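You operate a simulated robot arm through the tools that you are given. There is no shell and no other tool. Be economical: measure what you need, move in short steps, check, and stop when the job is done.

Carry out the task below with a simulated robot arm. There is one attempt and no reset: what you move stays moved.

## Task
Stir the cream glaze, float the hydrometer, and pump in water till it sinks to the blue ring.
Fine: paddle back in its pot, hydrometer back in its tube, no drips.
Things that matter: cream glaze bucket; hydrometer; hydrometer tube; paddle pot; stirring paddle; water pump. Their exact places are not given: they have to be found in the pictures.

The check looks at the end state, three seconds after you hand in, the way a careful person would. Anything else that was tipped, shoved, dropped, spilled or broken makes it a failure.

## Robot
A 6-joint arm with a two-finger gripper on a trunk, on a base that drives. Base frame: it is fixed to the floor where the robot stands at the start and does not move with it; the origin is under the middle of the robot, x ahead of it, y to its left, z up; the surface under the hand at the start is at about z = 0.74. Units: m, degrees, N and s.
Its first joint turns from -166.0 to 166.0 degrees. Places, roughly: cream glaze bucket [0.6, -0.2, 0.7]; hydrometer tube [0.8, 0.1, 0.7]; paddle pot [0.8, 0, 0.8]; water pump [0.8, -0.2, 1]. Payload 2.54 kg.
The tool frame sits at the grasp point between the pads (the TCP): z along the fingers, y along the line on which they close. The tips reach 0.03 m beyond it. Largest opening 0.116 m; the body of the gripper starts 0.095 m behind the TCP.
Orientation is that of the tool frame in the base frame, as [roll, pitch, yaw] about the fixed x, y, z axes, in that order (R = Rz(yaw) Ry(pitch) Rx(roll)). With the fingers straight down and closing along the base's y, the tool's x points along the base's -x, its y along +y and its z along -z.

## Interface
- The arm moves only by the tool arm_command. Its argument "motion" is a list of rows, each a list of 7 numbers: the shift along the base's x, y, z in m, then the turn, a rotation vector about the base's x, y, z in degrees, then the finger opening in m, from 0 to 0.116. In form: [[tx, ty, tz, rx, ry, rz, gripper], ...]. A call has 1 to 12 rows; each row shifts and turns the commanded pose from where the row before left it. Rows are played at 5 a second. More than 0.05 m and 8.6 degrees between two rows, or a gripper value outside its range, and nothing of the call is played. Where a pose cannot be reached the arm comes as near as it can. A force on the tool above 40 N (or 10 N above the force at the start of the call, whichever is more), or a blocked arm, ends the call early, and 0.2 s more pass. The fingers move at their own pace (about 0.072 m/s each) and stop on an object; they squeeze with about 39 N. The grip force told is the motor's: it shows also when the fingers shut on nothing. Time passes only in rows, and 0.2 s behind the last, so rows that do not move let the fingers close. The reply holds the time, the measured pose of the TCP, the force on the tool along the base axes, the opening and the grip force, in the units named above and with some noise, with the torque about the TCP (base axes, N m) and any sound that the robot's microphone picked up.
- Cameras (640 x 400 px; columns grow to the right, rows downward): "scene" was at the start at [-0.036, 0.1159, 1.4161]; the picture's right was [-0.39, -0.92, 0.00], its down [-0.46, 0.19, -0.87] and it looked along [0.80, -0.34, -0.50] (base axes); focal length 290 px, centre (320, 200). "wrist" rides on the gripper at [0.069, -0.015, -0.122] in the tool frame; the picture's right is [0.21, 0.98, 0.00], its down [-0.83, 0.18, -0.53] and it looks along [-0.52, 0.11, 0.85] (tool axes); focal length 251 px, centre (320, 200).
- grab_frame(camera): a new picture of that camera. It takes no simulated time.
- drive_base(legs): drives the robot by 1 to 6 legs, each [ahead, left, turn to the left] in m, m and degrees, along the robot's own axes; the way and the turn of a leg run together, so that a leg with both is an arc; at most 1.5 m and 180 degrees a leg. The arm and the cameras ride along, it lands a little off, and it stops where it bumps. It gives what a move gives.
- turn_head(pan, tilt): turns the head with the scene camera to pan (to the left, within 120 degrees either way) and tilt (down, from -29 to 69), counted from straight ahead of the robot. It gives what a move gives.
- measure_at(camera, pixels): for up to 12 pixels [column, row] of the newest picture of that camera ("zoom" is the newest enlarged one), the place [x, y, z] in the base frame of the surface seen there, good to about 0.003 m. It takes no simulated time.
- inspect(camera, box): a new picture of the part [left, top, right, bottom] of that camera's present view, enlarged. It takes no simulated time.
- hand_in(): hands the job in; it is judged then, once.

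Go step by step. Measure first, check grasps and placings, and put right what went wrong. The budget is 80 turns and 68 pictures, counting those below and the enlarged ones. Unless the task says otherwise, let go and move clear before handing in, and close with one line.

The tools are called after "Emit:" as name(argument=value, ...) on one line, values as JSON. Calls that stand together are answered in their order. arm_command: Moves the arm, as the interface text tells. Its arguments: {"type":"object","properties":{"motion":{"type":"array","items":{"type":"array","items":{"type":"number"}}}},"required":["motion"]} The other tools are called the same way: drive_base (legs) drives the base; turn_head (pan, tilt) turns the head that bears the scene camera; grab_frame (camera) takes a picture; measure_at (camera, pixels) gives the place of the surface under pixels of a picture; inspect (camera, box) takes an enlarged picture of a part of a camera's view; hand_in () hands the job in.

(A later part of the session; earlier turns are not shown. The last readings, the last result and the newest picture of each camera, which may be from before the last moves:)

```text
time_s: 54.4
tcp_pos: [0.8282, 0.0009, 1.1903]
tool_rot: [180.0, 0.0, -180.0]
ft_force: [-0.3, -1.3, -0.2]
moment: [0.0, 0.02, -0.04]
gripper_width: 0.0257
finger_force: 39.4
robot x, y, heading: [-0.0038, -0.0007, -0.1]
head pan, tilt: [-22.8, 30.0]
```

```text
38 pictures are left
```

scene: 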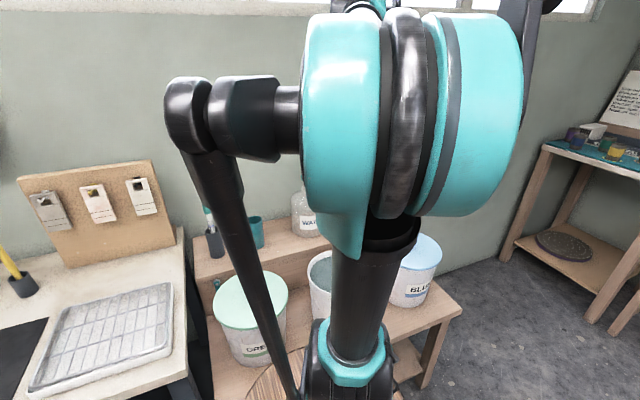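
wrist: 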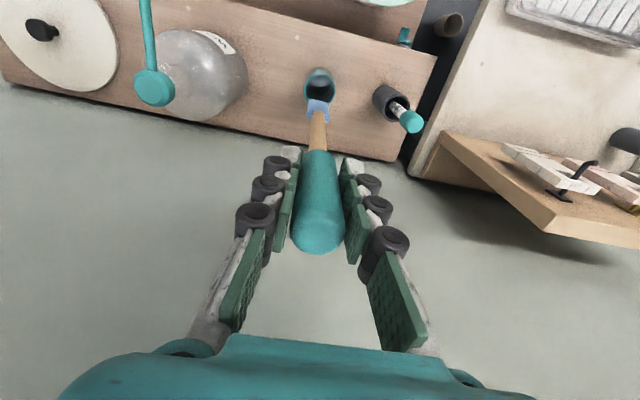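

I'm over the pot, and no drops show on the shelf; the speck at (295,37) was there at the start. I'll lower the paddle into the pot, slowly at the end.

Emit:
arm_command(motion=[[-0.003, -0.001, 0, 0, 0, 0, 0.01], [0, 0, -0.03, 0, 0, 0, 0.01], [0, 0, -0.03, 0, 0, 0, 0.01], [0, 0, -0.03, 0, 0, 0, 0.01], [0, 0, -0.03, 0, 0, 0, 0.01], [0, 0, -0.02, 0, 0, 0, 0.01], [0, 0, -0.01, 0, 0, 0, 0.01], [0, 0, -0.008, 0, 0, 0, 0.01], [0, 0, 0, 0, 0, 0, 0.01]])

Emit:
arm_command(motion=[[0, 0, -0.003, 0, 0, 0, 0.01], [0, 0, 0, 0, 0, 0, 0.01]])

Emit:
grab_frame(camera="wrist")

```text
time_s: 56.4
tcp_pos: [0.8228, -0.005, 1.0296]
tool_rot: [-179.9, 0.1, -180.0]
ft_force: [-0.5, 0.6, -1.5]
moment: [0.02, -0.01, 0.0]
gripper_width: 0.0255
finger_force: 39.0
robot x, y, heading: [0.0009, -0.001, -0.2]
head pan, tilt: [-22.8, 30.0]
```

```text
time_s: 57.0
tcp_pos: [0.8242, -0.0038, 1.0277]
tool_rot: [180.0, -0.1, 180.0]
ft_force: [-0.7, 0.9, -0.9]
moment: [0.02, 0.03, -0.01]
gripper_width: 0.0255
finger_force: 39.2
robot x, y, heading: [0.0007, -0.0009, -0.0]
head pan, tilt: [-22.8, 30.0]
```

```text
37 pictures are left
```

wrist: 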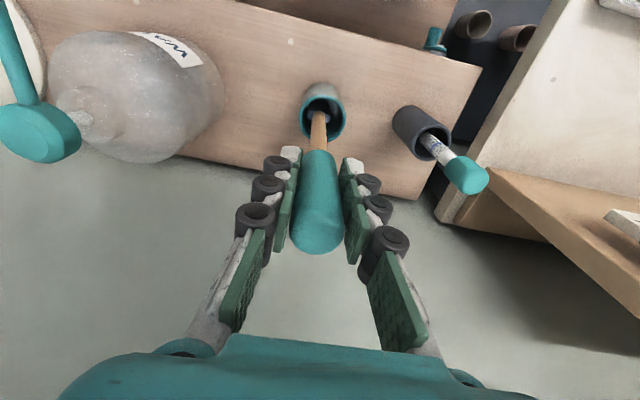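

The paddle is in the pot at about its original height (1.0277 against 1.0262). I'll seat it the last 2 mm, open gently and rise clear.

Emit:
arm_command(motion=[[0, 0.002, -0.002, 0, 0, 0, 0.01], [0, 0, 0, 0, 0, 0, 0.035], [0, 0, 0, 0, 0, 0, 0.06], [0, 0, 0, 0, 0, 0, 0.08], [0, 0, 0.03, 0, 0, 0, 0.08], [0, 0, 0.04, 0, 0, 0, 0.08], [0, 0, 0.04, 0, 0, 0, 0.08], [0, 0, 0.04, 0, 0, 0, 0.08]])

Emit:
grab_frame(camera="wrist")

Emit:
measure_at(camera="wrist", pixels=[[320, 128], [411, 126], [411, 118], [404, 117], [418, 122], [400, 110]])

```text
time_s: 58.8
tcp_pos: [0.8231, 0.0023, 1.1807]
tool_rot: [-180.0, 0.0, -179.9]
ft_force: [-0.9, 0.0, 1.0]
moment: [-0.01, -0.03, 0.0]
gripper_width: 0.0801
finger_force: 0.1
robot x, y, heading: [-0.0026, 0.001, 0.1]
head pan, tilt: [-22.8, 30.0]
```

```text
36 pictures are left
```

wrist: 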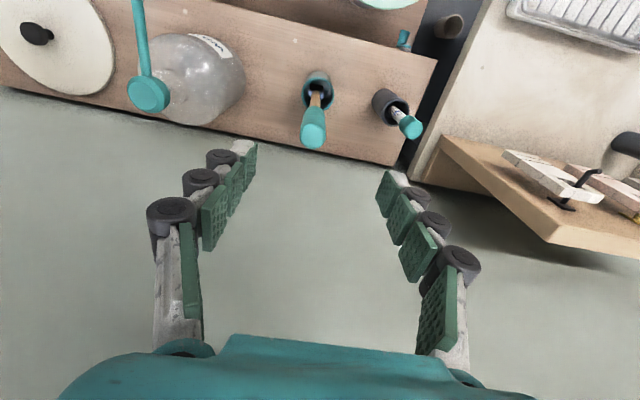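

```text
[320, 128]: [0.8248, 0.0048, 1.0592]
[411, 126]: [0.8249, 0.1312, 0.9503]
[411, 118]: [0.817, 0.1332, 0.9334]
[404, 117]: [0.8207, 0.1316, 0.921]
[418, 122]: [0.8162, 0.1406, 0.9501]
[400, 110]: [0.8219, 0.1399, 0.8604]
```

The paddle is standing in its pot with a slight lean. Next is the hydrometer cap at about (0.823,0.133), top 0.952. I'll check the pegboard clearance before going over.

Emit:
measure_at(camera="wrist", pixels=[[446, 142], [450, 175], [545, 230], [405, 103], [412, 140], [425, 125], [330, 110], [148, 95]])

Emit:
arm_command(motion=[[0, 0.033, 0, 0, 0, 0, 0.08], [0, 0.033, 0, 0, 0, 0, 0.07], [0, 0.033, 0, 0, 0, 0, 0.06], [0, 0.034, 0, 0, 0, 0, 0.06], [0, 0, -0.04, 0, 0, 0, 0.06], [0, 0, -0.04, 0, 0, 0, 0.06], [0, 0, -0.04, 0, 0, 0, 0.06], [0, 0, 0, 0, 0, 0, 0.06]])

Emit:
grab_frame(camera="wrist")

```text
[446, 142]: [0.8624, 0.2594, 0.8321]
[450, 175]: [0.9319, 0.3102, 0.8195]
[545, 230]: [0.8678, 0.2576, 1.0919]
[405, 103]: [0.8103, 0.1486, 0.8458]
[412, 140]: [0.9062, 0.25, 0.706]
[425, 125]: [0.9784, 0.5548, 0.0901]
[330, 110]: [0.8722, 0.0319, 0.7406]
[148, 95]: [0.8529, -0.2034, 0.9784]
```

```text
time_s: 60.6
tcp_pos: [0.8194, 0.1319, 1.0558]
tool_rot: [-180.0, 0.0, -179.9]
ft_force: [0.9, -0.9, 0.6]
moment: [-0.02, 0.0, 0.03]
gripper_width: 0.0601
finger_force: 0.1
robot x, y, heading: [-0.0027, 0.0021, 0.2]
head pan, tilt: [-22.8, 30.0]
```

```text
35 pictures are left
```

wrist: 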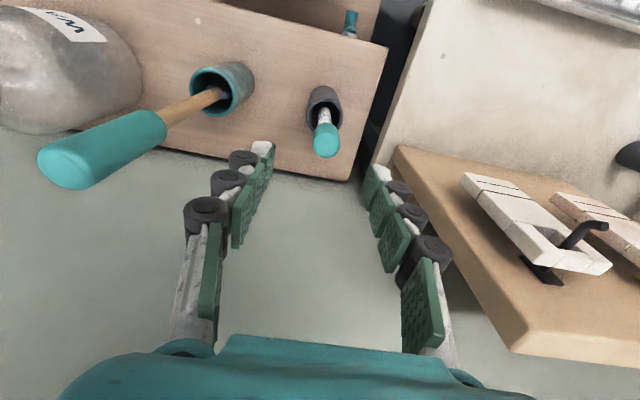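

The pegboard is at y≥0.257, so it's clear, and the cap sits between the fingers at (325,140). I'll measure it once more.

Emit:
measure_at(camera="wrist", pixels=[[325, 152], [325, 135], [315, 145], [335, 143], [323, 115]])

Emit:
inspect(camera="wrist", box=[290, 80, 360, 165])

```text
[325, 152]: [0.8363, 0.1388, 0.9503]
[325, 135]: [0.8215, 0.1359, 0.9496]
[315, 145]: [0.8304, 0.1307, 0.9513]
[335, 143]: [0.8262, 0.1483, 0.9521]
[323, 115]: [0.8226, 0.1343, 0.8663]
```

```text
4.71 times, centred on (325, 122) of wrist
```

zoom: 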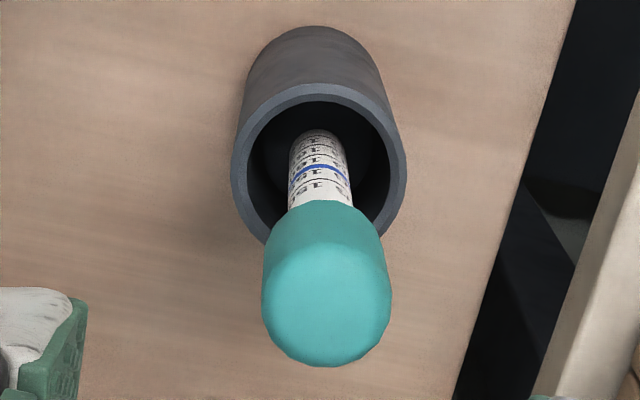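

The cap centre is at about (0.828,0.139). I'll shift by (+0.006,+0.007), go down to z≈0.937 and close.

Emit:
arm_command(motion=[[0.006, 0.007, -0.02, 0, 0, 0, 0.06], [0, 0, -0.04, 0, 0, 0, 0.06], [0, 0, -0.04, 0, 0, 0, 0.06], [0, 0, -0.02, 0, 0, 0, 0.06], [0, 0, 0, 0, 0, 0, 0.04], [0, 0, 0, 0, 0, 0, 0.01], [0, 0, 0, 0, 0, 0, 0.01], [0, 0, 0, 0, 0, 0, 0.01]])

Emit:
grab_frame(camera="wrist")

```text
time_s: 62.4
tcp_pos: [0.8272, 0.1382, 0.9348]
tool_rot: [179.8, 0.0, -180.0]
ft_force: [0.4, -0.1, -0.9]
moment: [0.0, -0.02, -0.02]
gripper_width: 0.0253
finger_force: 38.8
robot x, y, heading: [-0.001, 0.0004, -0.1]
head pan, tilt: [-22.8, 30.0]
```

```text
33 pictures are left
```

wrist: 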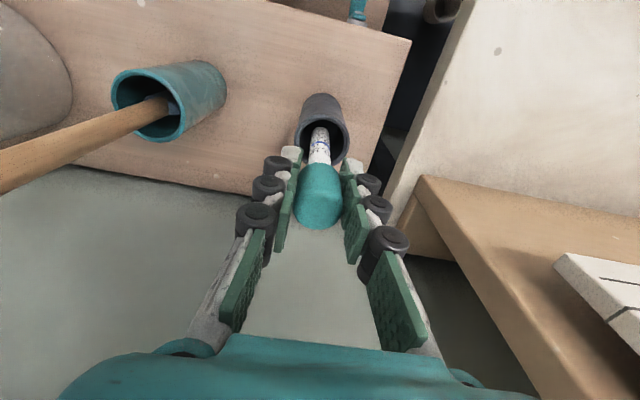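

The cap is held at 0.0253 m. I'll lift it straight out and look at the hydrometer from the scene camera.

Emit:
arm_command(motion=[[0, 0, 0.02, 0, 0, 0, 0.01], [0, 0, 0.03, 0, 0, 0, 0.01], [0, 0, 0.04, 0, 0, 0, 0.01], [0, 0, 0.04, 0, 0, 0, 0.01], [0, 0, 0.04, 0, 0, 0, 0.01], [0, 0, 0, 0, 0, 0, 0.01]])

Emit:
inspect(camera="scene", box=[170, 110, 270, 260])

```text
time_s: 63.8
tcp_pos: [0.8282, 0.1382, 1.1038]
tool_rot: [-180.0, 0.0, -180.0]
ft_force: [0.4, -0.7, -1.4]
moment: [-0.04, 0.05, -0.02]
gripper_width: 0.0251
finger_force: 39.2
robot x, y, heading: [-0.0021, -0.0009, 0.0]
head pan, tilt: [-22.8, 30.0]
```

```text
2.67 times, centred on (220, 185) of scene
```

zoom: 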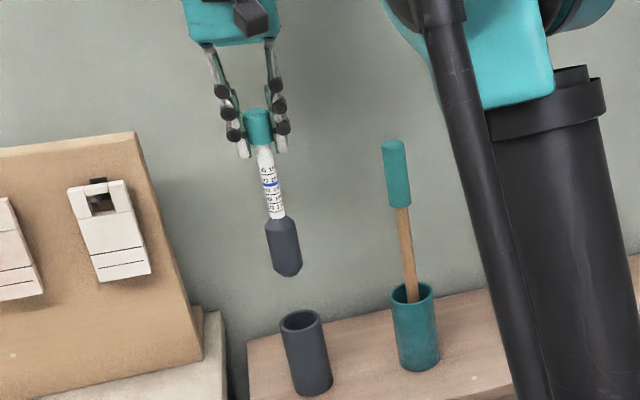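

Emit:
measure_at(camera="zoom", pixels=[[288, 272], [283, 222], [270, 184], [264, 150], [258, 112], [278, 214], [302, 316], [322, 318]])

Emit:
inspect(camera="scene", box=[200, 145, 230, 220])

```text
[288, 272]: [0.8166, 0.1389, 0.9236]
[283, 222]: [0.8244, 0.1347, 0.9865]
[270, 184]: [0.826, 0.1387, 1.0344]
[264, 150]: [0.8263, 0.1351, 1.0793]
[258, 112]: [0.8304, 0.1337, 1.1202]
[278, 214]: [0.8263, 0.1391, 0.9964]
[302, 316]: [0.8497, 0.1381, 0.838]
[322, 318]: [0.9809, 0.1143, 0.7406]
```

```text
5.33 times, centred on (215, 182) of scene
```

zoom: 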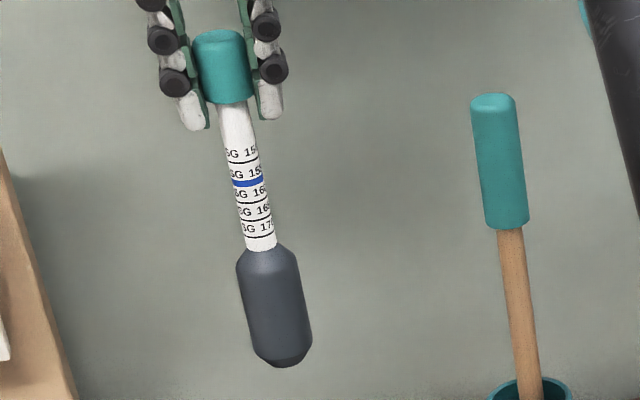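

The hydrometer's bottom is 0.182 m below the TCP and its blue ring 0.07 m below. I'll carry it in along x first, clear of the paddle, then over the near half of the bucket.

Emit:
arm_command(motion=[[-0.04, 0, 0, 0, 0, 0, 0.01], [-0.04, 0, 0, 0, 0, 0, 0.01], [-0.04, 0, 0, 0, 0, 0, 0.01], [-0.04, 0, 0, 0, 0, 0, 0.01], [-0.04, 0, 0, 0, 0, 0, 0.01], [-0.04, 0, 0, 0, 0, 0, 0.01], [-0.01, -0.043, 0, 0, 0, 0, 0.01], [-0.01, -0.043, 0, 0, 0, 0, 0.01], [-0.01, -0.043, 0, 0, 0, 0, 0.01], [-0.01, -0.043, 0, 0, 0, 0, 0.01], [-0.01, -0.043, 0, 0, 0, 0, 0.01], [-0.003, -0.043, 0, 0, 0, 0, 0.01]])

Emit:
arm_command(motion=[[0, -0.043, 0, 0, 0, 0, 0.01], [0, -0.044, 0, 0, 0, 0, 0.01], [0, 0, -0.04, 0, 0, 0, 0.01], [0, 0, -0.04, 0, 0, 0, 0.01], [0, 0, -0.04, 0, 0, 0, 0.01], [0, 0, -0.04, 0, 0, 0, 0.01], [0, 0, -0.02, 0, 0, 0, 0.01], [0, 0, -0.02, 0, 0, 0, 0.01], [0, 0, -0.02, 0, 0, 0, 0.01], [0, 0, -0.02, 0, 0, 0, 0.01], [0, 0, 0, 0, 0, 0, 0.01]])

Emit:
grab_frame(camera="wrist")

```text
time_s: 66.4
tcp_pos: [0.5343, -0.1161, 1.1064]
tool_rot: [-179.9, 0.0, -179.9]
ft_force: [-0.3, 0.2, -0.9]
moment: [-0.02, 0.0, 0.01]
gripper_width: 0.0251
finger_force: 38.8
robot x, y, heading: [-0.0041, -0.0037, 0.2]
head pan, tilt: [-22.8, 30.0]
```

```text
time_s: 68.8
tcp_pos: [0.5367, -0.2058, 0.8647]
tool_rot: [180.0, -0.1, -180.0]
ft_force: [-0.2, 0.4, -0.5]
moment: [-0.01, 0.04, 0.04]
gripper_width: 0.0248
finger_force: 38.9
robot x, y, heading: [0.0, 0.0019, -0.2]
head pan, tilt: [-22.8, 30.0]
```

```text
30 pictures are left
```

wrist: 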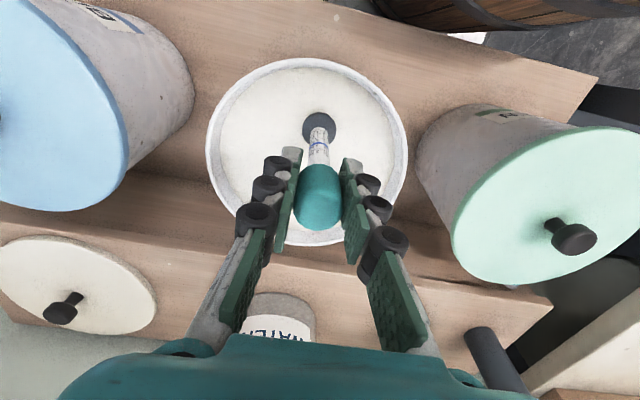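

The hydrometer's bulb is partly submerged at (318,128). I'll lower it 0.03 m more, release it, and wait for it to settle.

Emit:
arm_command(motion=[[0, 0, -0.01, 0, 0, 0, 0.01], [0, 0, -0.01, 0, 0, 0, 0.01], [0, 0, -0.01, 0, 0, 0, 0.01], [0, 0, 0, 0, 0, 0, 0.01], [0, 0, 0, 0, 0, 0, 0.03], [0, 0, 0, 0, 0, 0, 0.06], [0, 0, 0, 0, 0, 0, 0.06], [0, 0, 0, 0, 0, 0, 0.06], [0, 0, 0, 0, 0, 0, 0.06], [0, 0, 0, 0, 0, 0, 0.06]])

Emit:
inspect(camera="wrist", box=[240, 50, 400, 250])

```text
time_s: 71.0
tcp_pos: [0.5355, -0.2062, 0.8333]
tool_rot: [-180.0, 0.0, -179.9]
ft_force: [0.5, 0.2, 0.1]
moment: [-0.02, 0.0, -0.01]
gripper_width: 0.06
finger_force: 0.2
robot x, y, heading: [0.001, 0.0026, 0.1]
head pan, tilt: [-22.8, 30.0]
```

```text
2.00 times, centred on (320, 150) of wrist
```

zoom: 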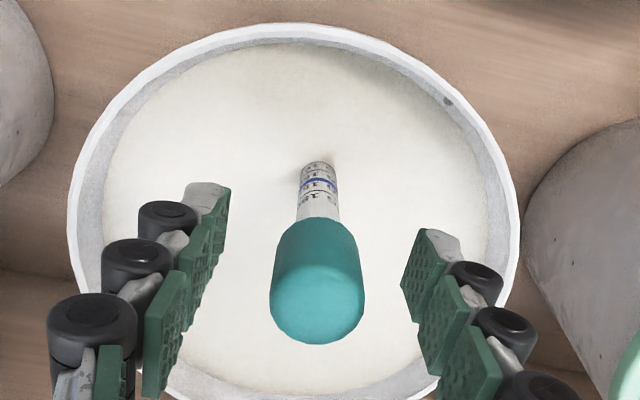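

The hydrometer floats upright, with the ring still above the surface near zoom (318,182). I'll rise straight up, look, then close the fingers.

Emit:
arm_command(motion=[[0, 0, 0.02, 0, 0, 0, 0.06], [0, 0, 0.04, 0, 0, 0, 0.06], [0, 0, 0.04, 0, 0, 0, 0.06], [0, 0, 0.04, 0, 0, 0, 0.06], [0, 0, 0.04, 0, 0, 0, 0.06], [0, 0, 0.04, 0, 0, 0, 0.06], [0, 0, 0.04, 0, 0, 0, 0.03], [0.02, 0.02, 0.0, 0, 0, 0, 0.0], [0.04, 0, 0, 0, 0, 0, 0.0], [0.04, 0, 0, 0, 0, 0, 0.0], [0.04, 0, 0, 0, 0, 0, 0.0]])

Emit:
grab_frame(camera="wrist")

Emit:
inspect(camera="wrist", box=[240, 0, 360, 100])

```text
time_s: 73.4
tcp_pos: [0.6773, -0.187, 1.0935]
tool_rot: [-179.9, 0.0, -179.9]
ft_force: [0.5, -0.9, 0.3]
moment: [-0.01, -0.02, -0.03]
gripper_width: 0.0
finger_force: 28.2
robot x, y, heading: [0.0003, 0.0019, 0.0]
head pan, tilt: [-22.8, 30.0]
```

```text
28 pictures are left
```

wrist: 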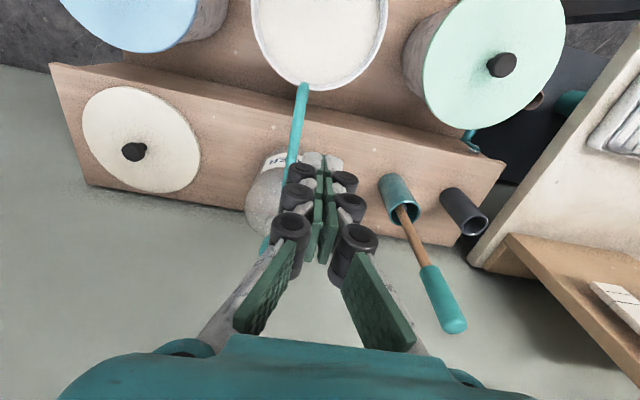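

```text
4.00 times, centred on (300, 50) of wrist
```

zoom: 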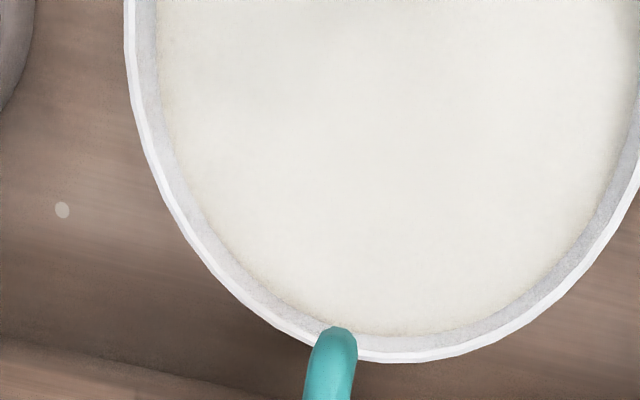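

The hydrometer is out of this view, past the top edge. I'll go above the pump head with closed fingers and check whether the scene camera sees the bucket from there.

Emit:
arm_command(motion=[[0.044, -0.0045, 0, 0, 0, 0, 0.0], [0.044, -0.0045, 0, 0, 0, 0, 0.0], [0.044, -0.0045, 0, 0, 0, 0, 0.0], [0.042, -0.0045, 0, 0, 0, 0, 0.0], [0, 0, -0.03, 0, 0, 0, 0.0], [0, 0, 0, 0, 0, 0, 0.0]])

Emit:
grab_frame(camera="wrist")

Emit:
grab_frame(camera="scene")

```text
time_s: 74.8
tcp_pos: [0.8515, -0.203, 1.0655]
tool_rot: [180.0, 0.0, 180.0]
ft_force: [0.5, -0.2, -0.6]
moment: [-0.01, -0.03, -0.01]
gripper_width: 0.0
finger_force: 28.6
robot x, y, heading: [0.0014, 0.0031, 0.1]
head pan, tilt: [-22.8, 30.0]
```

```text
26 pictures are left
```

wrist: 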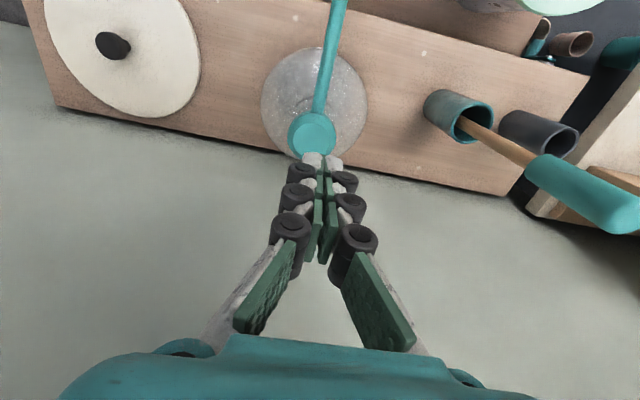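

```text
25 pictures are left
```

scene: 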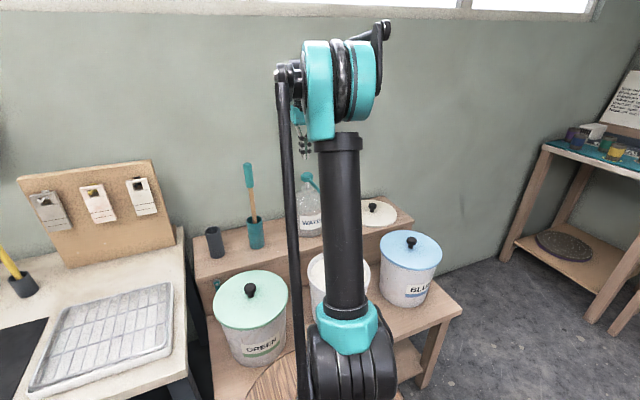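

The column hides the bucket from the scene camera, so I'll check the hydrometer with the wrist camera between strokes. First I'll descend to touch the pump head.

Emit:
arm_command(motion=[[-0.001, -0.003, -0.03, 0, 0, 0, 0.0], [0, 0, -0.02, 0, 0, 0, 0.0], [0, 0, -0.008, 0, 0, 0, 0.0], [0, 0, 0, 0, 0, 0, 0.0]])

Emit:
grab_frame(camera="wrist")

```text
time_s: 75.8
tcp_pos: [0.8488, -0.2084, 1.0068]
tool_rot: [180.0, 0.0, 180.0]
ft_force: [-0.1, 0.2, 0.6]
moment: [0.0, 0.04, 0.01]
gripper_width: 0.0001
finger_force: 28.4
robot x, y, heading: [0.0021, 0.0005, -0.2]
head pan, tilt: [-22.8, 30.0]
```

```text
24 pictures are left
```

wrist: 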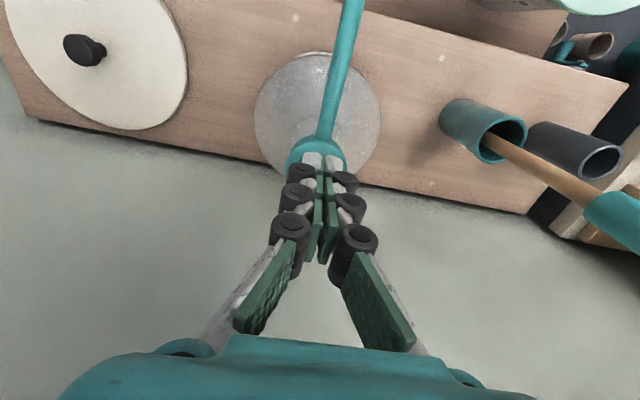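

The tips are centred over the pump head at (317,157) and about to touch. I'll press in small steps.

Emit:
arm_command(motion=[[0, 0, -0.005, 0, 0, 0, 0.0], [0, 0, -0.005, 0, 0, 0, 0.0], [0, 0, 0, 0, 0, 0, 0.0]])

Emit:
arm_command(motion=[[0, 0, -0.005, 0, 0, 0, 0.0], [0, 0, -0.005, 0, 0, 0, 0.0], [0, 0, 0, 0, 0, 0, 0.0]])

```text
time_s: 76.6
tcp_pos: [0.8472, -0.2082, 0.9976]
tool_rot: [179.9, -0.1, -180.0]
ft_force: [-0.1, -2.4, 2.0]
moment: [-0.04, 0.0, 0.05]
gripper_width: 0.006
finger_force: 28.8
robot x, y, heading: [-0.0008, 0.003, -0.1]
head pan, tilt: [-22.8, 30.0]
```

```text
time_s: 77.4
tcp_pos: [0.8479, -0.2082, 0.9879]
tool_rot: [-180.0, 0.1, -180.0]
ft_force: [-0.5, -1.5, 5.1]
moment: [-0.01, -0.02, -0.01]
gripper_width: 0.0062
finger_force: 28.9
robot x, y, heading: [0.0038, 0.0025, -0.0]
head pan, tilt: [-22.8, 30.0]
```

The head gives under about 5 N, like a spring, and the fingers have been spread 6 mm by it. I'll continue the stroke.

Emit:
arm_command(motion=[[0, 0, -0.005, 0, 0, 0, 0.0], [0, 0, -0.005, 0, 0, 0, 0.0], [0, 0, 0, 0, 0, 0, 0.0]])

Emit:
grab_frame(camera="wrist")

```text
time_s: 78.2
tcp_pos: [0.8481, -0.207, 0.9792]
tool_rot: [-179.9, 0.1, 180.0]
ft_force: [2.7, -0.5, 27.8]
moment: [-0.02, -0.06, -0.01]
gripper_width: 0.0063
finger_force: 29.1
robot x, y, heading: [-0.0038, -0.0017, 0.1]
head pan, tilt: [-22.8, 30.0]
```

```text
23 pictures are left
```

wrist: 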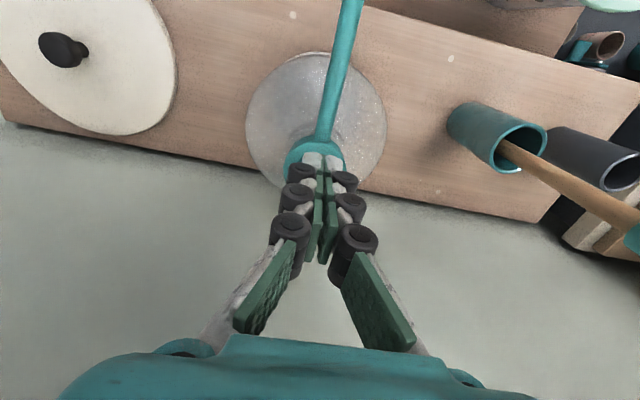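

The stroke bottomed out at about 28 N and TCP z≈0.979. I'll release it, rise, and move to an oblique view pose on the robot side of the bucket.

Emit:
arm_command(motion=[[0, 0, 0.02, 0, 0, 0, 0.0], [0, 0, 0.03, 0, 0, 0, 0.0], [0, 0, 0.03, 0, 0, 0, 0.0], [0, 0, 0.035, 0, 0, 0, 0.0], [-0.0436, 0.0158, 0, 0, -3.5, 0, 0.0], [-0.0436, 0.0158, 0, 0, -3.5, 0, 0.0], [-0.0436, 0.0158, 0, 0, -3.5, 0, 0.0], [-0.0436, 0.0158, 0, 0, -3.5, 0, 0.0], [-0.0436, 0.0158, 0, 0, -3.5, 0, 0.0], [-0.0436, 0.0158, 0, 0, -3.5, 0, 0.0], [-0.0436, 0.0158, 0, 0, -3.5, 0, 0.0], [-0.0436, 0.0158, 0, 0, -3.5, 0, 0.0]])

Emit:
arm_command(motion=[[-0.0436, 0.0158, 0, 0, -2, 0, 0.0], [0, 0, -0.04, 0, 0, 0, 0.0], [0, 0, -0.04, 0, 0, 0, 0.0], [0, 0, -0.04, 0, 0, 0, 0.0], [0, 0, -0.04, 0, 0, 0, 0.0], [0, 0, 0, 0, 0, 0, 0.0]])

Emit:
grab_frame(camera="wrist")

```text
time_s: 80.8
tcp_pos: [0.4994, -0.078, 1.089]
tool_rot: [179.8, 28.1, 180.0]
ft_force: [0.7, -0.4, 0.3]
moment: [0.03, 0.01, -0.01]
gripper_width: 0.0
finger_force: 28.7
robot x, y, heading: [0.0033, 0.0015, 0.1]
head pan, tilt: [-22.8, 30.0]
```

```text
time_s: 82.2
tcp_pos: [0.4749, -0.069, 0.9344]
tool_rot: [179.9, 29.8, -180.0]
ft_force: [-0.2, -0.7, -0.4]
moment: [0.03, 0.01, 0.0]
gripper_width: 0.0
finger_force: 28.7
out of reach, approached as far as the arm can: row 1, 2
robot x, y, heading: [-0.0001, 0.0016, 0.1]
head pan, tilt: [-22.8, 30.0]
```

```text
22 pictures are left
```

wrist: 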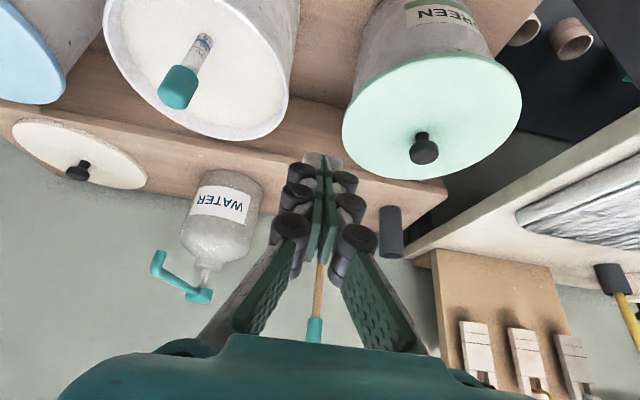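

This is a good view: the hydrometer is at (190,70) and the spout points over the bucket. I'll enlarge it to read the ring.

Emit:
inspect(camera="wrist", box=[150, 20, 240, 120])

Emit:
measure_at(camera="zoom", pixels=[[360, 100], [385, 55], [440, 140], [250, 60], [345, 140]])

```text
4.00 times, centred on (195, 70) of wrist
```

zoom: 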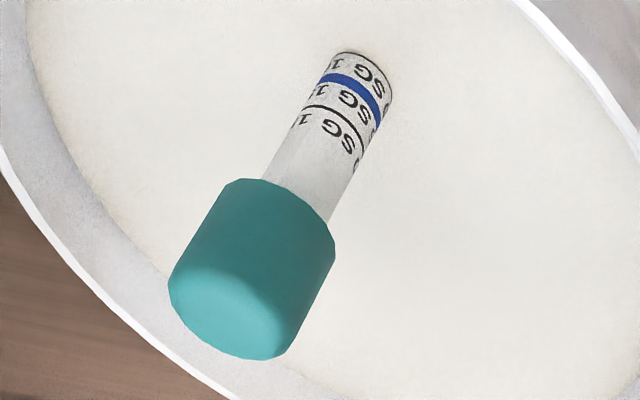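

```text
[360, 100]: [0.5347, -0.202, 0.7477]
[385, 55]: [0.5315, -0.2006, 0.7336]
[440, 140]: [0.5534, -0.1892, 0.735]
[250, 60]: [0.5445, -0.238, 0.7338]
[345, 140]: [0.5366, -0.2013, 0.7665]
```

The surface sits about 9 mm below the blue ring, at the next black line. I'll go back to the pump for another stroke; first I return above it and check the position.

Emit:
arm_command(motion=[[0, 0, 0.04, 0, 0, 0, 0.0], [0, 0, 0.04, 0, 0, 0, 0.0], [0, 0, 0.04, 0, 0, 0, 0.0], [0, 0, 0.04, 0, 0, 0, 0.0], [0.0436, -0.0158, 0, 0, 3.5, 0, 0.0], [0.0436, -0.0158, 0, 0, 3.5, 0, 0.0], [0.0436, -0.0158, 0, 0, 3.5, 0, 0.0], [0.0436, -0.0158, 0, 0, 3.5, 0, 0.0], [0.0436, -0.0158, 0, 0, 3.5, 0, 0.0], [0.0436, -0.0158, 0, 0, 3.5, 0, 0.0], [0.0436, -0.0158, 0, 0, 3.5, 0, 0.0], [0.0436, -0.0158, 0, 0, 3.5, 0, 0.0]])

Emit:
arm_command(motion=[[0.0236, -0.0158, 0, 0, 2, 0, 0.0], [0, 0, -0.04, 0, 0, 0, 0.0], [0, 0, 0, 0, 0, 0, 0.0]])

```text
time_s: 84.8
tcp_pos: [0.8228, -0.1955, 1.0928]
tool_rot: [179.9, 2.0, 179.9]
ft_force: [-1.2, 0.1, 0.6]
moment: [-0.01, -0.1, -0.02]
gripper_width: 0.0
finger_force: 28.8
robot x, y, heading: [0.0008, 0.0023, 0.1]
head pan, tilt: [-22.8, 30.0]
```

```text
time_s: 85.6
tcp_pos: [0.8442, -0.2108, 1.0547]
tool_rot: [-180.0, -0.1, 180.0]
ft_force: [-0.6, -0.4, 0.3]
moment: [-0.02, -0.01, -0.03]
gripper_width: 0.0
finger_force: 28.3
robot x, y, heading: [-0.0008, -0.0026, -0.2]
head pan, tilt: [-22.8, 30.0]
```

I'm at (0.846,-0.211,1.054). I'll do one full stroke and come up again.

Emit:
arm_command(motion=[[0.003, 0.004, -0.04, 0, 0, 0, 0.0], [0, 0, -0.01, 0, 0, 0, 0.0], [0, 0, -0.01, 0, 0, 0, 0.0], [0, 0, -0.008, 0, 0, 0, 0.0], [0, 0, -0.006, 0, 0, 0, 0.0], [0, 0, 0, 0, 0, 0, 0.0]])

Emit:
arm_command(motion=[[0, 0, 0.02, 0, 0, 0, 0.0], [0, 0, 0.03, 0, 0, 0, 0.0], [0, 0, 0.03, 0, 0, 0, 0.0], [0, 0, 0.032, 0, 0, 0, 0.0], [-0.0436, 0.0158, 0, 0, -3.5, 0, 0.0], [-0.0436, 0.0158, 0, 0, -3.5, 0, 0.0], [-0.0436, 0.0158, 0, 0, -3.5, 0, 0.0], [-0.0436, 0.0158, 0, 0, -3.5, 0, 0.0], [-0.0436, 0.0158, 0, 0, -3.5, 0, 0.0], [-0.0436, 0.0158, 0, 0, -3.5, 0, 0.0], [-0.0436, 0.0158, 0, 0, -3.5, 0, 0.0], [-0.0436, 0.0158, 0, 0, -3.5, 0, 0.0]])

Emit:
arm_command(motion=[[-0.0236, 0.0158, 0, 0, -2, 0, 0.0], [0, 0, -0.04, 0, 0, 0, 0.0], [0, 0, -0.04, 0, 0, 0, 0.0], [0, 0, -0.04, 0, 0, 0, 0.0], [0, 0, -0.04, 0, 0, 0, 0.0], [0, 0, 0, 0, 0, 0, 0.0]])

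Emit:
inspect(camera="wrist", box=[150, 20, 240, 120])

```text
time_s: 87.0
tcp_pos: [0.8462, -0.2083, 0.9812]
tool_rot: [180.0, 0.0, 179.9]
ft_force: [-0.1, 3.6, 7.0]
moment: [0.1, 0.0, 0.04]
gripper_width: 0.0062
finger_force: 29.0
robot x, y, heading: [0.0021, -0.0004, -0.1]
head pan, tilt: [-22.8, 30.0]
```

```text
time_s: 89.6
tcp_pos: [0.4963, -0.0788, 1.0919]
tool_rot: [-180.0, 28.2, 179.9]
ft_force: [0.9, 0.5, -0.2]
moment: [0.01, 0.02, 0.03]
gripper_width: 0.0
finger_force: 28.7
robot x, y, heading: [-0.0009, 0.002, -0.0]
head pan, tilt: [-22.8, 30.0]
```

```text
time_s: 91.0
tcp_pos: [0.4766, -0.0635, 0.9317]
tool_rot: [-180.0, 29.7, 180.0]
ft_force: [-0.8, -0.4, 0.4]
moment: [0.01, -0.04, -0.01]
gripper_width: 0.0001
finger_force: 28.4
robot x, y, heading: [0.0014, 0.0013, -0.1]
head pan, tilt: [-22.8, 30.0]
```

```text
4.00 times, centred on (195, 70) of wrist
```

zoom: 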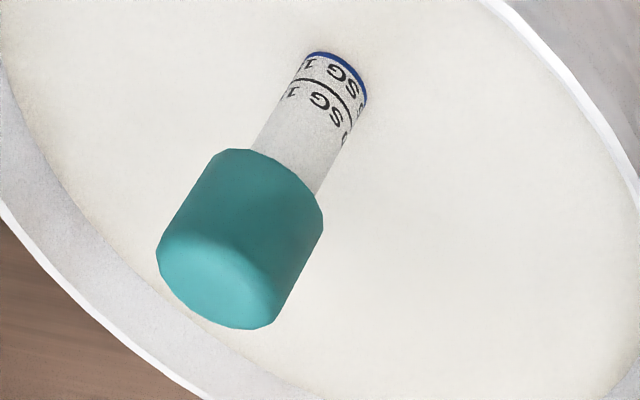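

The surface now touches the blue ring at zoom (335,70). One tighter look will confirm it has settled.

Emit:
arm_command(motion=[[0, 0, 0, 0, 0, 0, 0.0], [0, 0, 0, 0, 0, 0, 0.0], [0, 0, 0, 0, 0, 0, 0.0], [0, 0, 0, 0, 0, 0, 0.0], [0, 0, 0, 0, 0, 0, 0.0], [0, 0, 0, 0, 0, 0, 0.0], [0, 0, 0, 0, 0, 0, 0.0], [0, 0, 0, 0, 0, 0, 0.0], [0, 0, 0, 0, 0, 0, 0.0], [0, 0, 0, 0, 0, 0, 0.0]])

Emit:
inspect(camera="wrist", box=[175, 20, 215, 65])

Emit:
measure_at(camera="wrist", pixels=[[183, 95], [184, 85], [176, 90], [191, 95], [195, 45], [205, 60]])

```text
time_s: 93.2
tcp_pos: [0.4768, -0.0633, 0.9308]
tool_rot: [180.0, 29.8, 180.0]
ft_force: [-0.6, 0.6, 0.7]
moment: [0.0, 0.0, 0.02]
gripper_width: 0.0002
finger_force: 28.2
robot x, y, heading: [-0.0022, 0.0016, 0.1]
head pan, tilt: [-22.8, 30.0]
```

```text
8.89 times, centred on (195, 42) of wrist
```

zoom: 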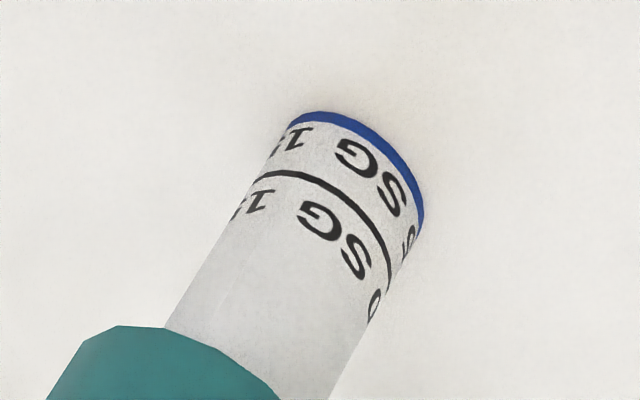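

```text
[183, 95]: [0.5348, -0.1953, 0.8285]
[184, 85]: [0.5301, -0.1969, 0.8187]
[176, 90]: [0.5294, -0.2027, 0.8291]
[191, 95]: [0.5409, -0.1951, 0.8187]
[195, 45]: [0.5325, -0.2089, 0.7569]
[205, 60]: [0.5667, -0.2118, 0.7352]
```

The ring sits exactly at the surface and is settled, so pumping is done. I'll rise, straighten the tool, open the fingers and go above the hydrometer.

Emit:
arm_command(motion=[[0, 0, 0.035, 0, 7.5, 0, 0.02], [0, 0, 0.035, 0, 7.5, 0, 0.05], [0, 0, 0.035, 0, 7.5, 0, 0.07], [0, 0, 0.035, 0, 7.3, 0, 0.07], [0.0145, -0.035, 0, 0, 0, 0, 0.07], [0.0145, -0.035, 0, 0, 0, 0, 0.07], [0.0145, -0.035, 0, 0, 0, 0, 0.07], [0.0145, -0.035, 0, 0, 0, 0, 0.07], [0, 0, -0.04, 0, 0, 0, 0.07], [0, 0, -0.04, 0, 0, 0, 0.07], [0, 0, 0, 0, 0, 0, 0.07]])

Emit:
grab_frame(camera="wrist")

```text
time_s: 95.6
tcp_pos: [0.5305, -0.2046, 0.9965]
tool_rot: [180.0, 0.2, -179.9]
ft_force: [-0.5, -1.2, -0.1]
moment: [-0.04, -0.01, 0.04]
gripper_width: 0.0698
finger_force: 0.0
robot x, y, heading: [-0.0026, -0.0002, 0.0]
head pan, tilt: [-22.8, 30.0]
```

```text
18 pictures are left
```

wrist: 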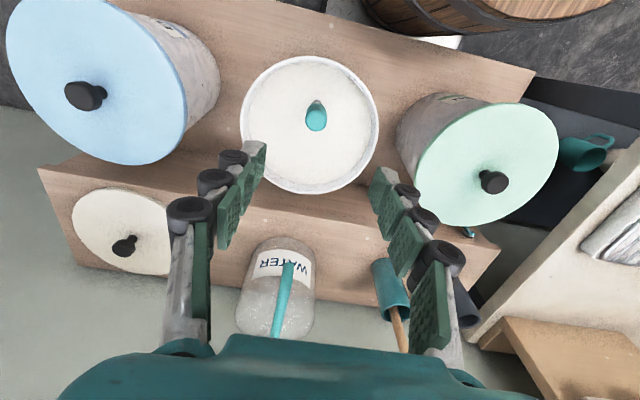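

Emit:
measure_at(camera="wrist", pixels=[[315, 122], [315, 116], [308, 119], [324, 119], [315, 128], [315, 108]])

```text
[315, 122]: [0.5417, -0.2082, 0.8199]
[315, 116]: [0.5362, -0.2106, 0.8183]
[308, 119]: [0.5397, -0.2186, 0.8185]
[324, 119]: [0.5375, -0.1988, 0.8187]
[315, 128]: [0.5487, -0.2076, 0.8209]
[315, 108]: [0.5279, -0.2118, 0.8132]
```

The cap centre is at about (0.540,-0.208), top 0.8195. I'll align, descend to z≈0.804 and close gently.

Emit:
arm_command(motion=[[0.009, -0.004, -0.03, 0, 0, 0, 0.07], [0, 0, -0.04, 0, 0, 0, 0.07], [0, 0, -0.04, 0, 0, 0, 0.07], [0, 0, -0.04, 0, 0, 0, 0.07], [0, 0, -0.025, 0, 0, 0, 0.07], [0, 0, -0.017, 0, 0, 0, 0.06], [0, 0, 0, 0, 0, 0, 0.045], [0, 0, 0, 0, 0, 0, 0.03], [0, 0, 0, 0, 0, 0, 0.01], [0, 0, 0, 0, 0, 0, 0.01], [0, 0, 0, 0, 0, 0, 0.01]])

Emit:
grab_frame(camera="wrist")

```text
time_s: 98.0
tcp_pos: [0.5404, -0.2083, 0.7996]
tool_rot: [-179.9, 0.2, 180.0]
ft_force: [0.0, 0.6, 0.0]
moment: [-0.02, 0.01, 0.0]
gripper_width: 0.0251
finger_force: 38.5
robot x, y, heading: [0.0016, 0.0006, -0.1]
head pan, tilt: [-22.8, 30.0]
```

```text
17 pictures are left
```

wrist: 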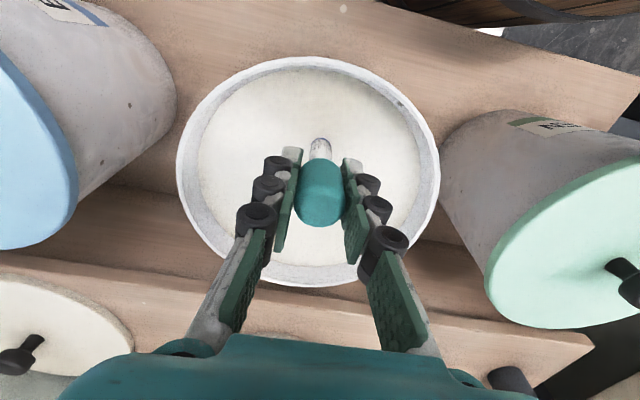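

The cap is gripped at 0.0251 m. I'll lift slowly until the bulb is above the surface but still over the bucket, then drain.

Emit:
arm_command(motion=[[0, 0, 0.015, 0, 0, 0, 0.01], [0, 0, 0.02, 0, 0, 0, 0.01], [0, 0, 0.02, 0, 0, 0, 0.01], [0, 0, 0.02, 0, 0, 0, 0.01], [0, 0, 0.02, 0, 0, 0, 0.01], [0, 0, 0.02, 0, 0, 0, 0.01], [0, 0, 0.02, 0, 0, 0, 0.01], [0, 0, 0.02, 0, 0, 0, 0.01], [0, 0, 0, 0, 0, 0, 0.01], [0, 0, 0, 0, 0, 0, 0.01], [0, 0, 0, 0, 0, 0, 0.01], [0, 0, 0, 0, 0, 0, 0.01]])

Emit:
arm_command(motion=[[0, 0, 0, 0, 0, 0, 0.01], [0, 0, 0, 0, 0, 0, 0.01], [0, 0, 0, 0, 0, 0, 0.01], [0, 0, 0, 0, 0, 0, 0.01], [0, 0, 0, 0, 0, 0, 0.01], [0, 0, 0, 0, 0, 0, 0.01], [0, 0, 0, 0, 0, 0, 0.01], [0, 0, 0, 0, 0, 0, 0.01], [0, 0, 0, 0, 0, 0, 0.01], [0, 0, 0, 0, 0, 0, 0.01], [0, 0, 0, 0, 0, 0, 0.01], [0, 0, 0, 0, 0, 0, 0.01]])

Emit:
grab_frame(camera="wrist")

```text
time_s: 100.6
tcp_pos: [0.5408, -0.2077, 0.9551]
tool_rot: [-180.0, 0.2, 180.0]
ft_force: [-0.9, -0.5, -1.2]
moment: [-0.02, 0.03, 0.04]
gripper_width: 0.0248
finger_force: 39.4
robot x, y, heading: [-0.0002, 0.0022, 0.2]
head pan, tilt: [-22.8, 30.0]
```

```text
time_s: 103.2
tcp_pos: [0.5413, -0.2089, 0.9546]
tool_rot: [180.0, 0.3, 180.0]
ft_force: [-0.2, -0.3, -0.5]
moment: [-0.01, 0.02, -0.02]
gripper_width: 0.025
finger_force: 39.0
robot x, y, heading: [-0.0014, 0.0033, -0.0]
head pan, tilt: [-22.8, 30.0]
```

```text
16 pictures are left
```

wrist: 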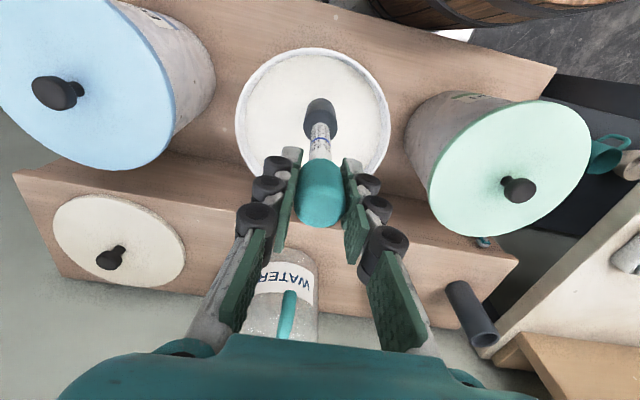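

The hydrometer hangs cleanly above the surface. I'll touch the bulb lightly on the inner near rim to take off any last drop.

Emit:
arm_command(motion=[[0, 0, -0.02, 0, 0, 0, 0.01], [-0.02, 0, 0, 0, 0, 0, 0.01], [-0.014, 0, 0, 0, 0, 0, 0.01], [0, 0, 0, 0, 0, 0, 0.01]])

Emit:
arm_command(motion=[[-0.003, 0, 0, 0, 0, 0, 0.01], [0, 0, 0, 0, 0, 0, 0.01]])

Emit:
inspect(camera="wrist", box=[270, 50, 370, 150])

```text
time_s: 104.2
tcp_pos: [0.5063, -0.207, 0.9378]
tool_rot: [-180.0, 0.2, 180.0]
ft_force: [0.2, 0.0, -1.6]
moment: [-0.04, -0.01, 0.02]
gripper_width: 0.0248
finger_force: 39.4
robot x, y, heading: [-0.0016, 0.0025, 0.1]
head pan, tilt: [-22.8, 30.0]
```

```text
time_s: 104.8
tcp_pos: [0.5037, -0.2085, 0.9362]
tool_rot: [-179.9, 0.1, 179.9]
ft_force: [-0.5, 0.1, -0.9]
moment: [-0.02, -0.03, -0.02]
gripper_width: 0.025
finger_force: 38.7
robot x, y, heading: [0.0003, 0.004, 0.2]
head pan, tilt: [-22.8, 30.0]
```

```text
4.00 times, centred on (320, 100) of wrist
```

zoom: 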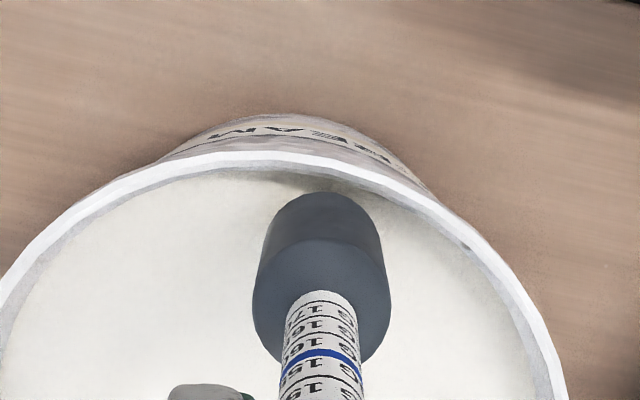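

Emit:
arm_command(motion=[[-0.003, 0, 0, 0, 0, 0, 0.01], [0, 0, 0, 0, 0, 0, 0.01]])

Emit:
arm_command(motion=[[-0.002, 0, 0, 0, 0, 0, 0.01], [0, 0, 0, 0, 0, 0, 0.01]])

```text
time_s: 105.4
tcp_pos: [0.5003, -0.2075, 0.9358]
tool_rot: [179.9, 0.3, 180.0]
ft_force: [-0.1, -0.8, -2.1]
moment: [0.0, 0.01, 0.0]
gripper_width: 0.0249
finger_force: 39.2
robot x, y, heading: [0.0014, -0.0002, -0.0]
head pan, tilt: [-22.8, 30.0]
```

```text
time_s: 106.0
tcp_pos: [0.4987, -0.2076, 0.9355]
tool_rot: [-180.0, 0.3, 179.9]
ft_force: [7.2, 0.3, 2.7]
moment: [0.04, -1.15, -0.01]
gripper_width: 0.0251
finger_force: 39.0
robot x, y, heading: [0.0007, -0.0012, -0.1]
head pan, tilt: [-22.8, 30.0]
```

The bulb touches the rim at 7 N. I'll slide up off it, return over the bucket, hang a few seconds, and raise to carrying height.

Emit:
arm_command(motion=[[0.001, 0, 0.005, 0, 0, 0, 0.01], [0, 0, 0.005, 0, 0, 0, 0.01], [0.015, 0, 0.02, 0, 0, 0, 0.01], [0.02, 0, 0.02, 0, 0, 0, 0.01], [0, 0, 0, 0, 0, 0, 0.01], [0, 0, 0, 0, 0, 0, 0.01], [0, 0, 0, 0, 0, 0, 0.01], [0, 0, 0, 0, 0, 0, 0.01], [0, 0, 0, 0, 0, 0, 0.01], [0, 0, 0, 0, 0, 0, 0.01], [0, 0, 0, 0, 0, 0, 0.01], [0, 0, 0, 0, 0, 0, 0.01]])

Emit:
arm_command(motion=[[0, 0, 0, 0, 0, 0, 0.01], [0, 0, 0, 0, 0, 0, 0.01], [0, 0, 0, 0, 0, 0, 0.01], [0, 0, 0, 0, 0, 0, 0.01], [0, 0, 0, 0, 0, 0, 0.01], [0, 0, 0, 0, 0, 0, 0.01], [0, 0, 0.04, 0, 0, 0, 0.01], [0, 0, 0.04, 0, 0, 0, 0.01], [0, 0, 0.04, 0, 0, 0, 0.01], [0, 0, 0, 0, 0, 0, 0.01], [0, 0, 0, 0, 0, 0, 0.01], [0, 0, 0, 0, 0, 0, 0.01]])

Emit:
grab_frame(camera="wrist")

```text
time_s: 108.6
tcp_pos: [0.5347, -0.208, 0.9869]
tool_rot: [179.9, 0.2, 180.0]
ft_force: [0.5, -0.2, -1.2]
moment: [0.0, 0.03, 0.01]
gripper_width: 0.0249
finger_force: 38.9
robot x, y, heading: [-0.001, -0.0023, 0.4]
head pan, tilt: [-22.8, 30.0]
```

```text
time_s: 111.2
tcp_pos: [0.5338, -0.2081, 1.1084]
tool_rot: [180.0, 0.2, 180.0]
ft_force: [-0.1, -0.2, -0.7]
moment: [0.0, 0.0, 0.0]
gripper_width: 0.0247
finger_force: 39.0
robot x, y, heading: [0.0021, 0.0015, 0.2]
head pan, tilt: [-22.8, 30.0]
```

```text
14 pictures are left
```

wrist: 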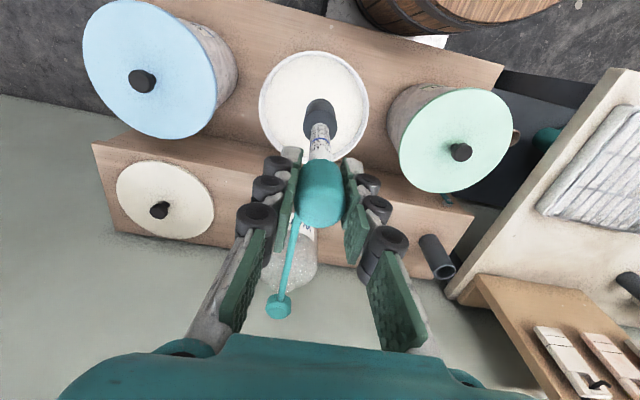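

All clean below. I'll carry it back by the reverse path to a point above the tube.

Emit:
arm_command(motion=[[0.0067, 0.0433, 0, 0, 0, 0, 0.01], [0.0067, 0.0433, 0, 0, 0, 0, 0.01], [0.0067, 0.0433, 0, 0, 0, 0, 0.01], [0.0067, 0.0433, 0, 0, 0, 0, 0.01], [0.0067, 0.0433, 0, 0, 0, 0, 0.01], [0.0067, 0.0433, 0, 0, 0, 0, 0.01], [0.0067, 0.0433, 0, 0, 0, 0, 0.01], [0.0067, 0.0433, 0, 0, 0, 0, 0.01], [0.04, 0, 0, 0, 0, 0, 0.01], [0.04, 0, 0, 0, 0, 0, 0.01], [0.04, 0, 0, 0, 0, 0, 0.01], [0.04, 0, 0, 0, 0, 0, 0.01]])

Emit:
arm_command(motion=[[0.04, 0, 0, 0, 0, 0, 0.01], [0.04, 0, 0, 0, 0, 0, 0.01], [0, 0, 0, 0, 0, 0, 0.01], [0, 0, 0, 0, 0, 0, 0.01]])

Emit:
inspect(camera="wrist", box=[250, 30, 390, 180])

Emit:
measure_at(camera="zoom", pixels=[[320, 120]])

```text
time_s: 113.8
tcp_pos: [0.7465, 0.1379, 1.1066]
tool_rot: [179.9, 0.3, -180.0]
ft_force: [0.1, 0.0, -1.4]
moment: [0.0, -0.02, 0.01]
gripper_width: 0.0249
finger_force: 39.0
robot x, y, heading: [-0.0009, 0.002, 0.1]
head pan, tilt: [-22.8, 30.0]
```

```text
time_s: 114.8
tcp_pos: [0.8273, 0.1379, 1.1061]
tool_rot: [180.0, 0.2, -180.0]
ft_force: [0.1, 0.9, -2.4]
moment: [0.02, -0.01, -0.01]
gripper_width: 0.025
finger_force: 39.0
robot x, y, heading: [0.0022, -0.0005, -0.2]
head pan, tilt: [-22.8, 30.0]
```

```text
2.67 times, centred on (320, 105) of wrist
```

zoom: 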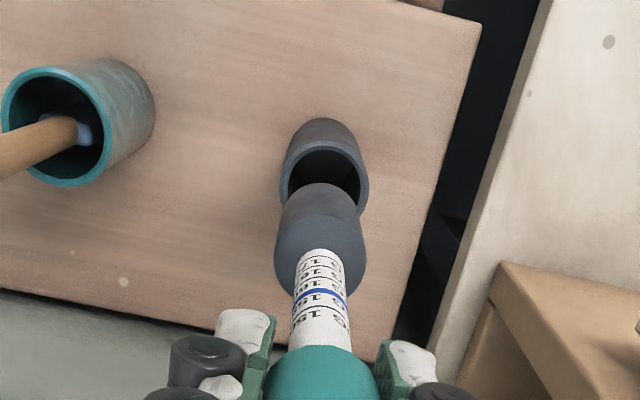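

```text
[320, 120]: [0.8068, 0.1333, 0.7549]
```

The bulb is above the tube mouth. I'll confirm the mouth's centre from its left and right edges before lowering.

Emit:
measure_at(camera="zoom", pixels=[[283, 185], [366, 180], [303, 156], [345, 152], [282, 240], [362, 240], [285, 200], [365, 198]])

Emit:
arm_command(motion=[[0, 0, -0.03, 0, 0, 0, 0.01], [0, 0, -0.025, 0, 0, 0, 0.01], [0, 0, 0, 0, 0, 0, 0.01]])

Emit:
inspect(camera="wrist", box=[270, 50, 370, 150])

```text
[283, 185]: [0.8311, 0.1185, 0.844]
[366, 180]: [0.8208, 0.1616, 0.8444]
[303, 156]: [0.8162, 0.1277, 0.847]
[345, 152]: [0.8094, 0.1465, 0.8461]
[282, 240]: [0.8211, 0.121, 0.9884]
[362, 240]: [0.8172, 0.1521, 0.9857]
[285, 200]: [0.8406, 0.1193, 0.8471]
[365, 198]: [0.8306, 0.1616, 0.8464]
```

```text
time_s: 115.6
tcp_pos: [0.8254, 0.1358, 1.0521]
tool_rot: [179.9, 0.2, -179.9]
ft_force: [-0.5, 0.1, -1.4]
moment: [-0.01, -0.02, -0.02]
gripper_width: 0.0252
finger_force: 39.7
robot x, y, heading: [-0.0004, 0.0028, 0.1]
head pan, tilt: [-22.8, 30.0]
```

```text
4.00 times, centred on (320, 100) of wrist
```

zoom: 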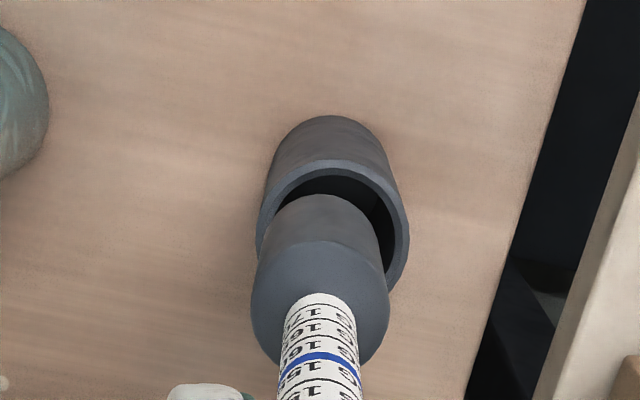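

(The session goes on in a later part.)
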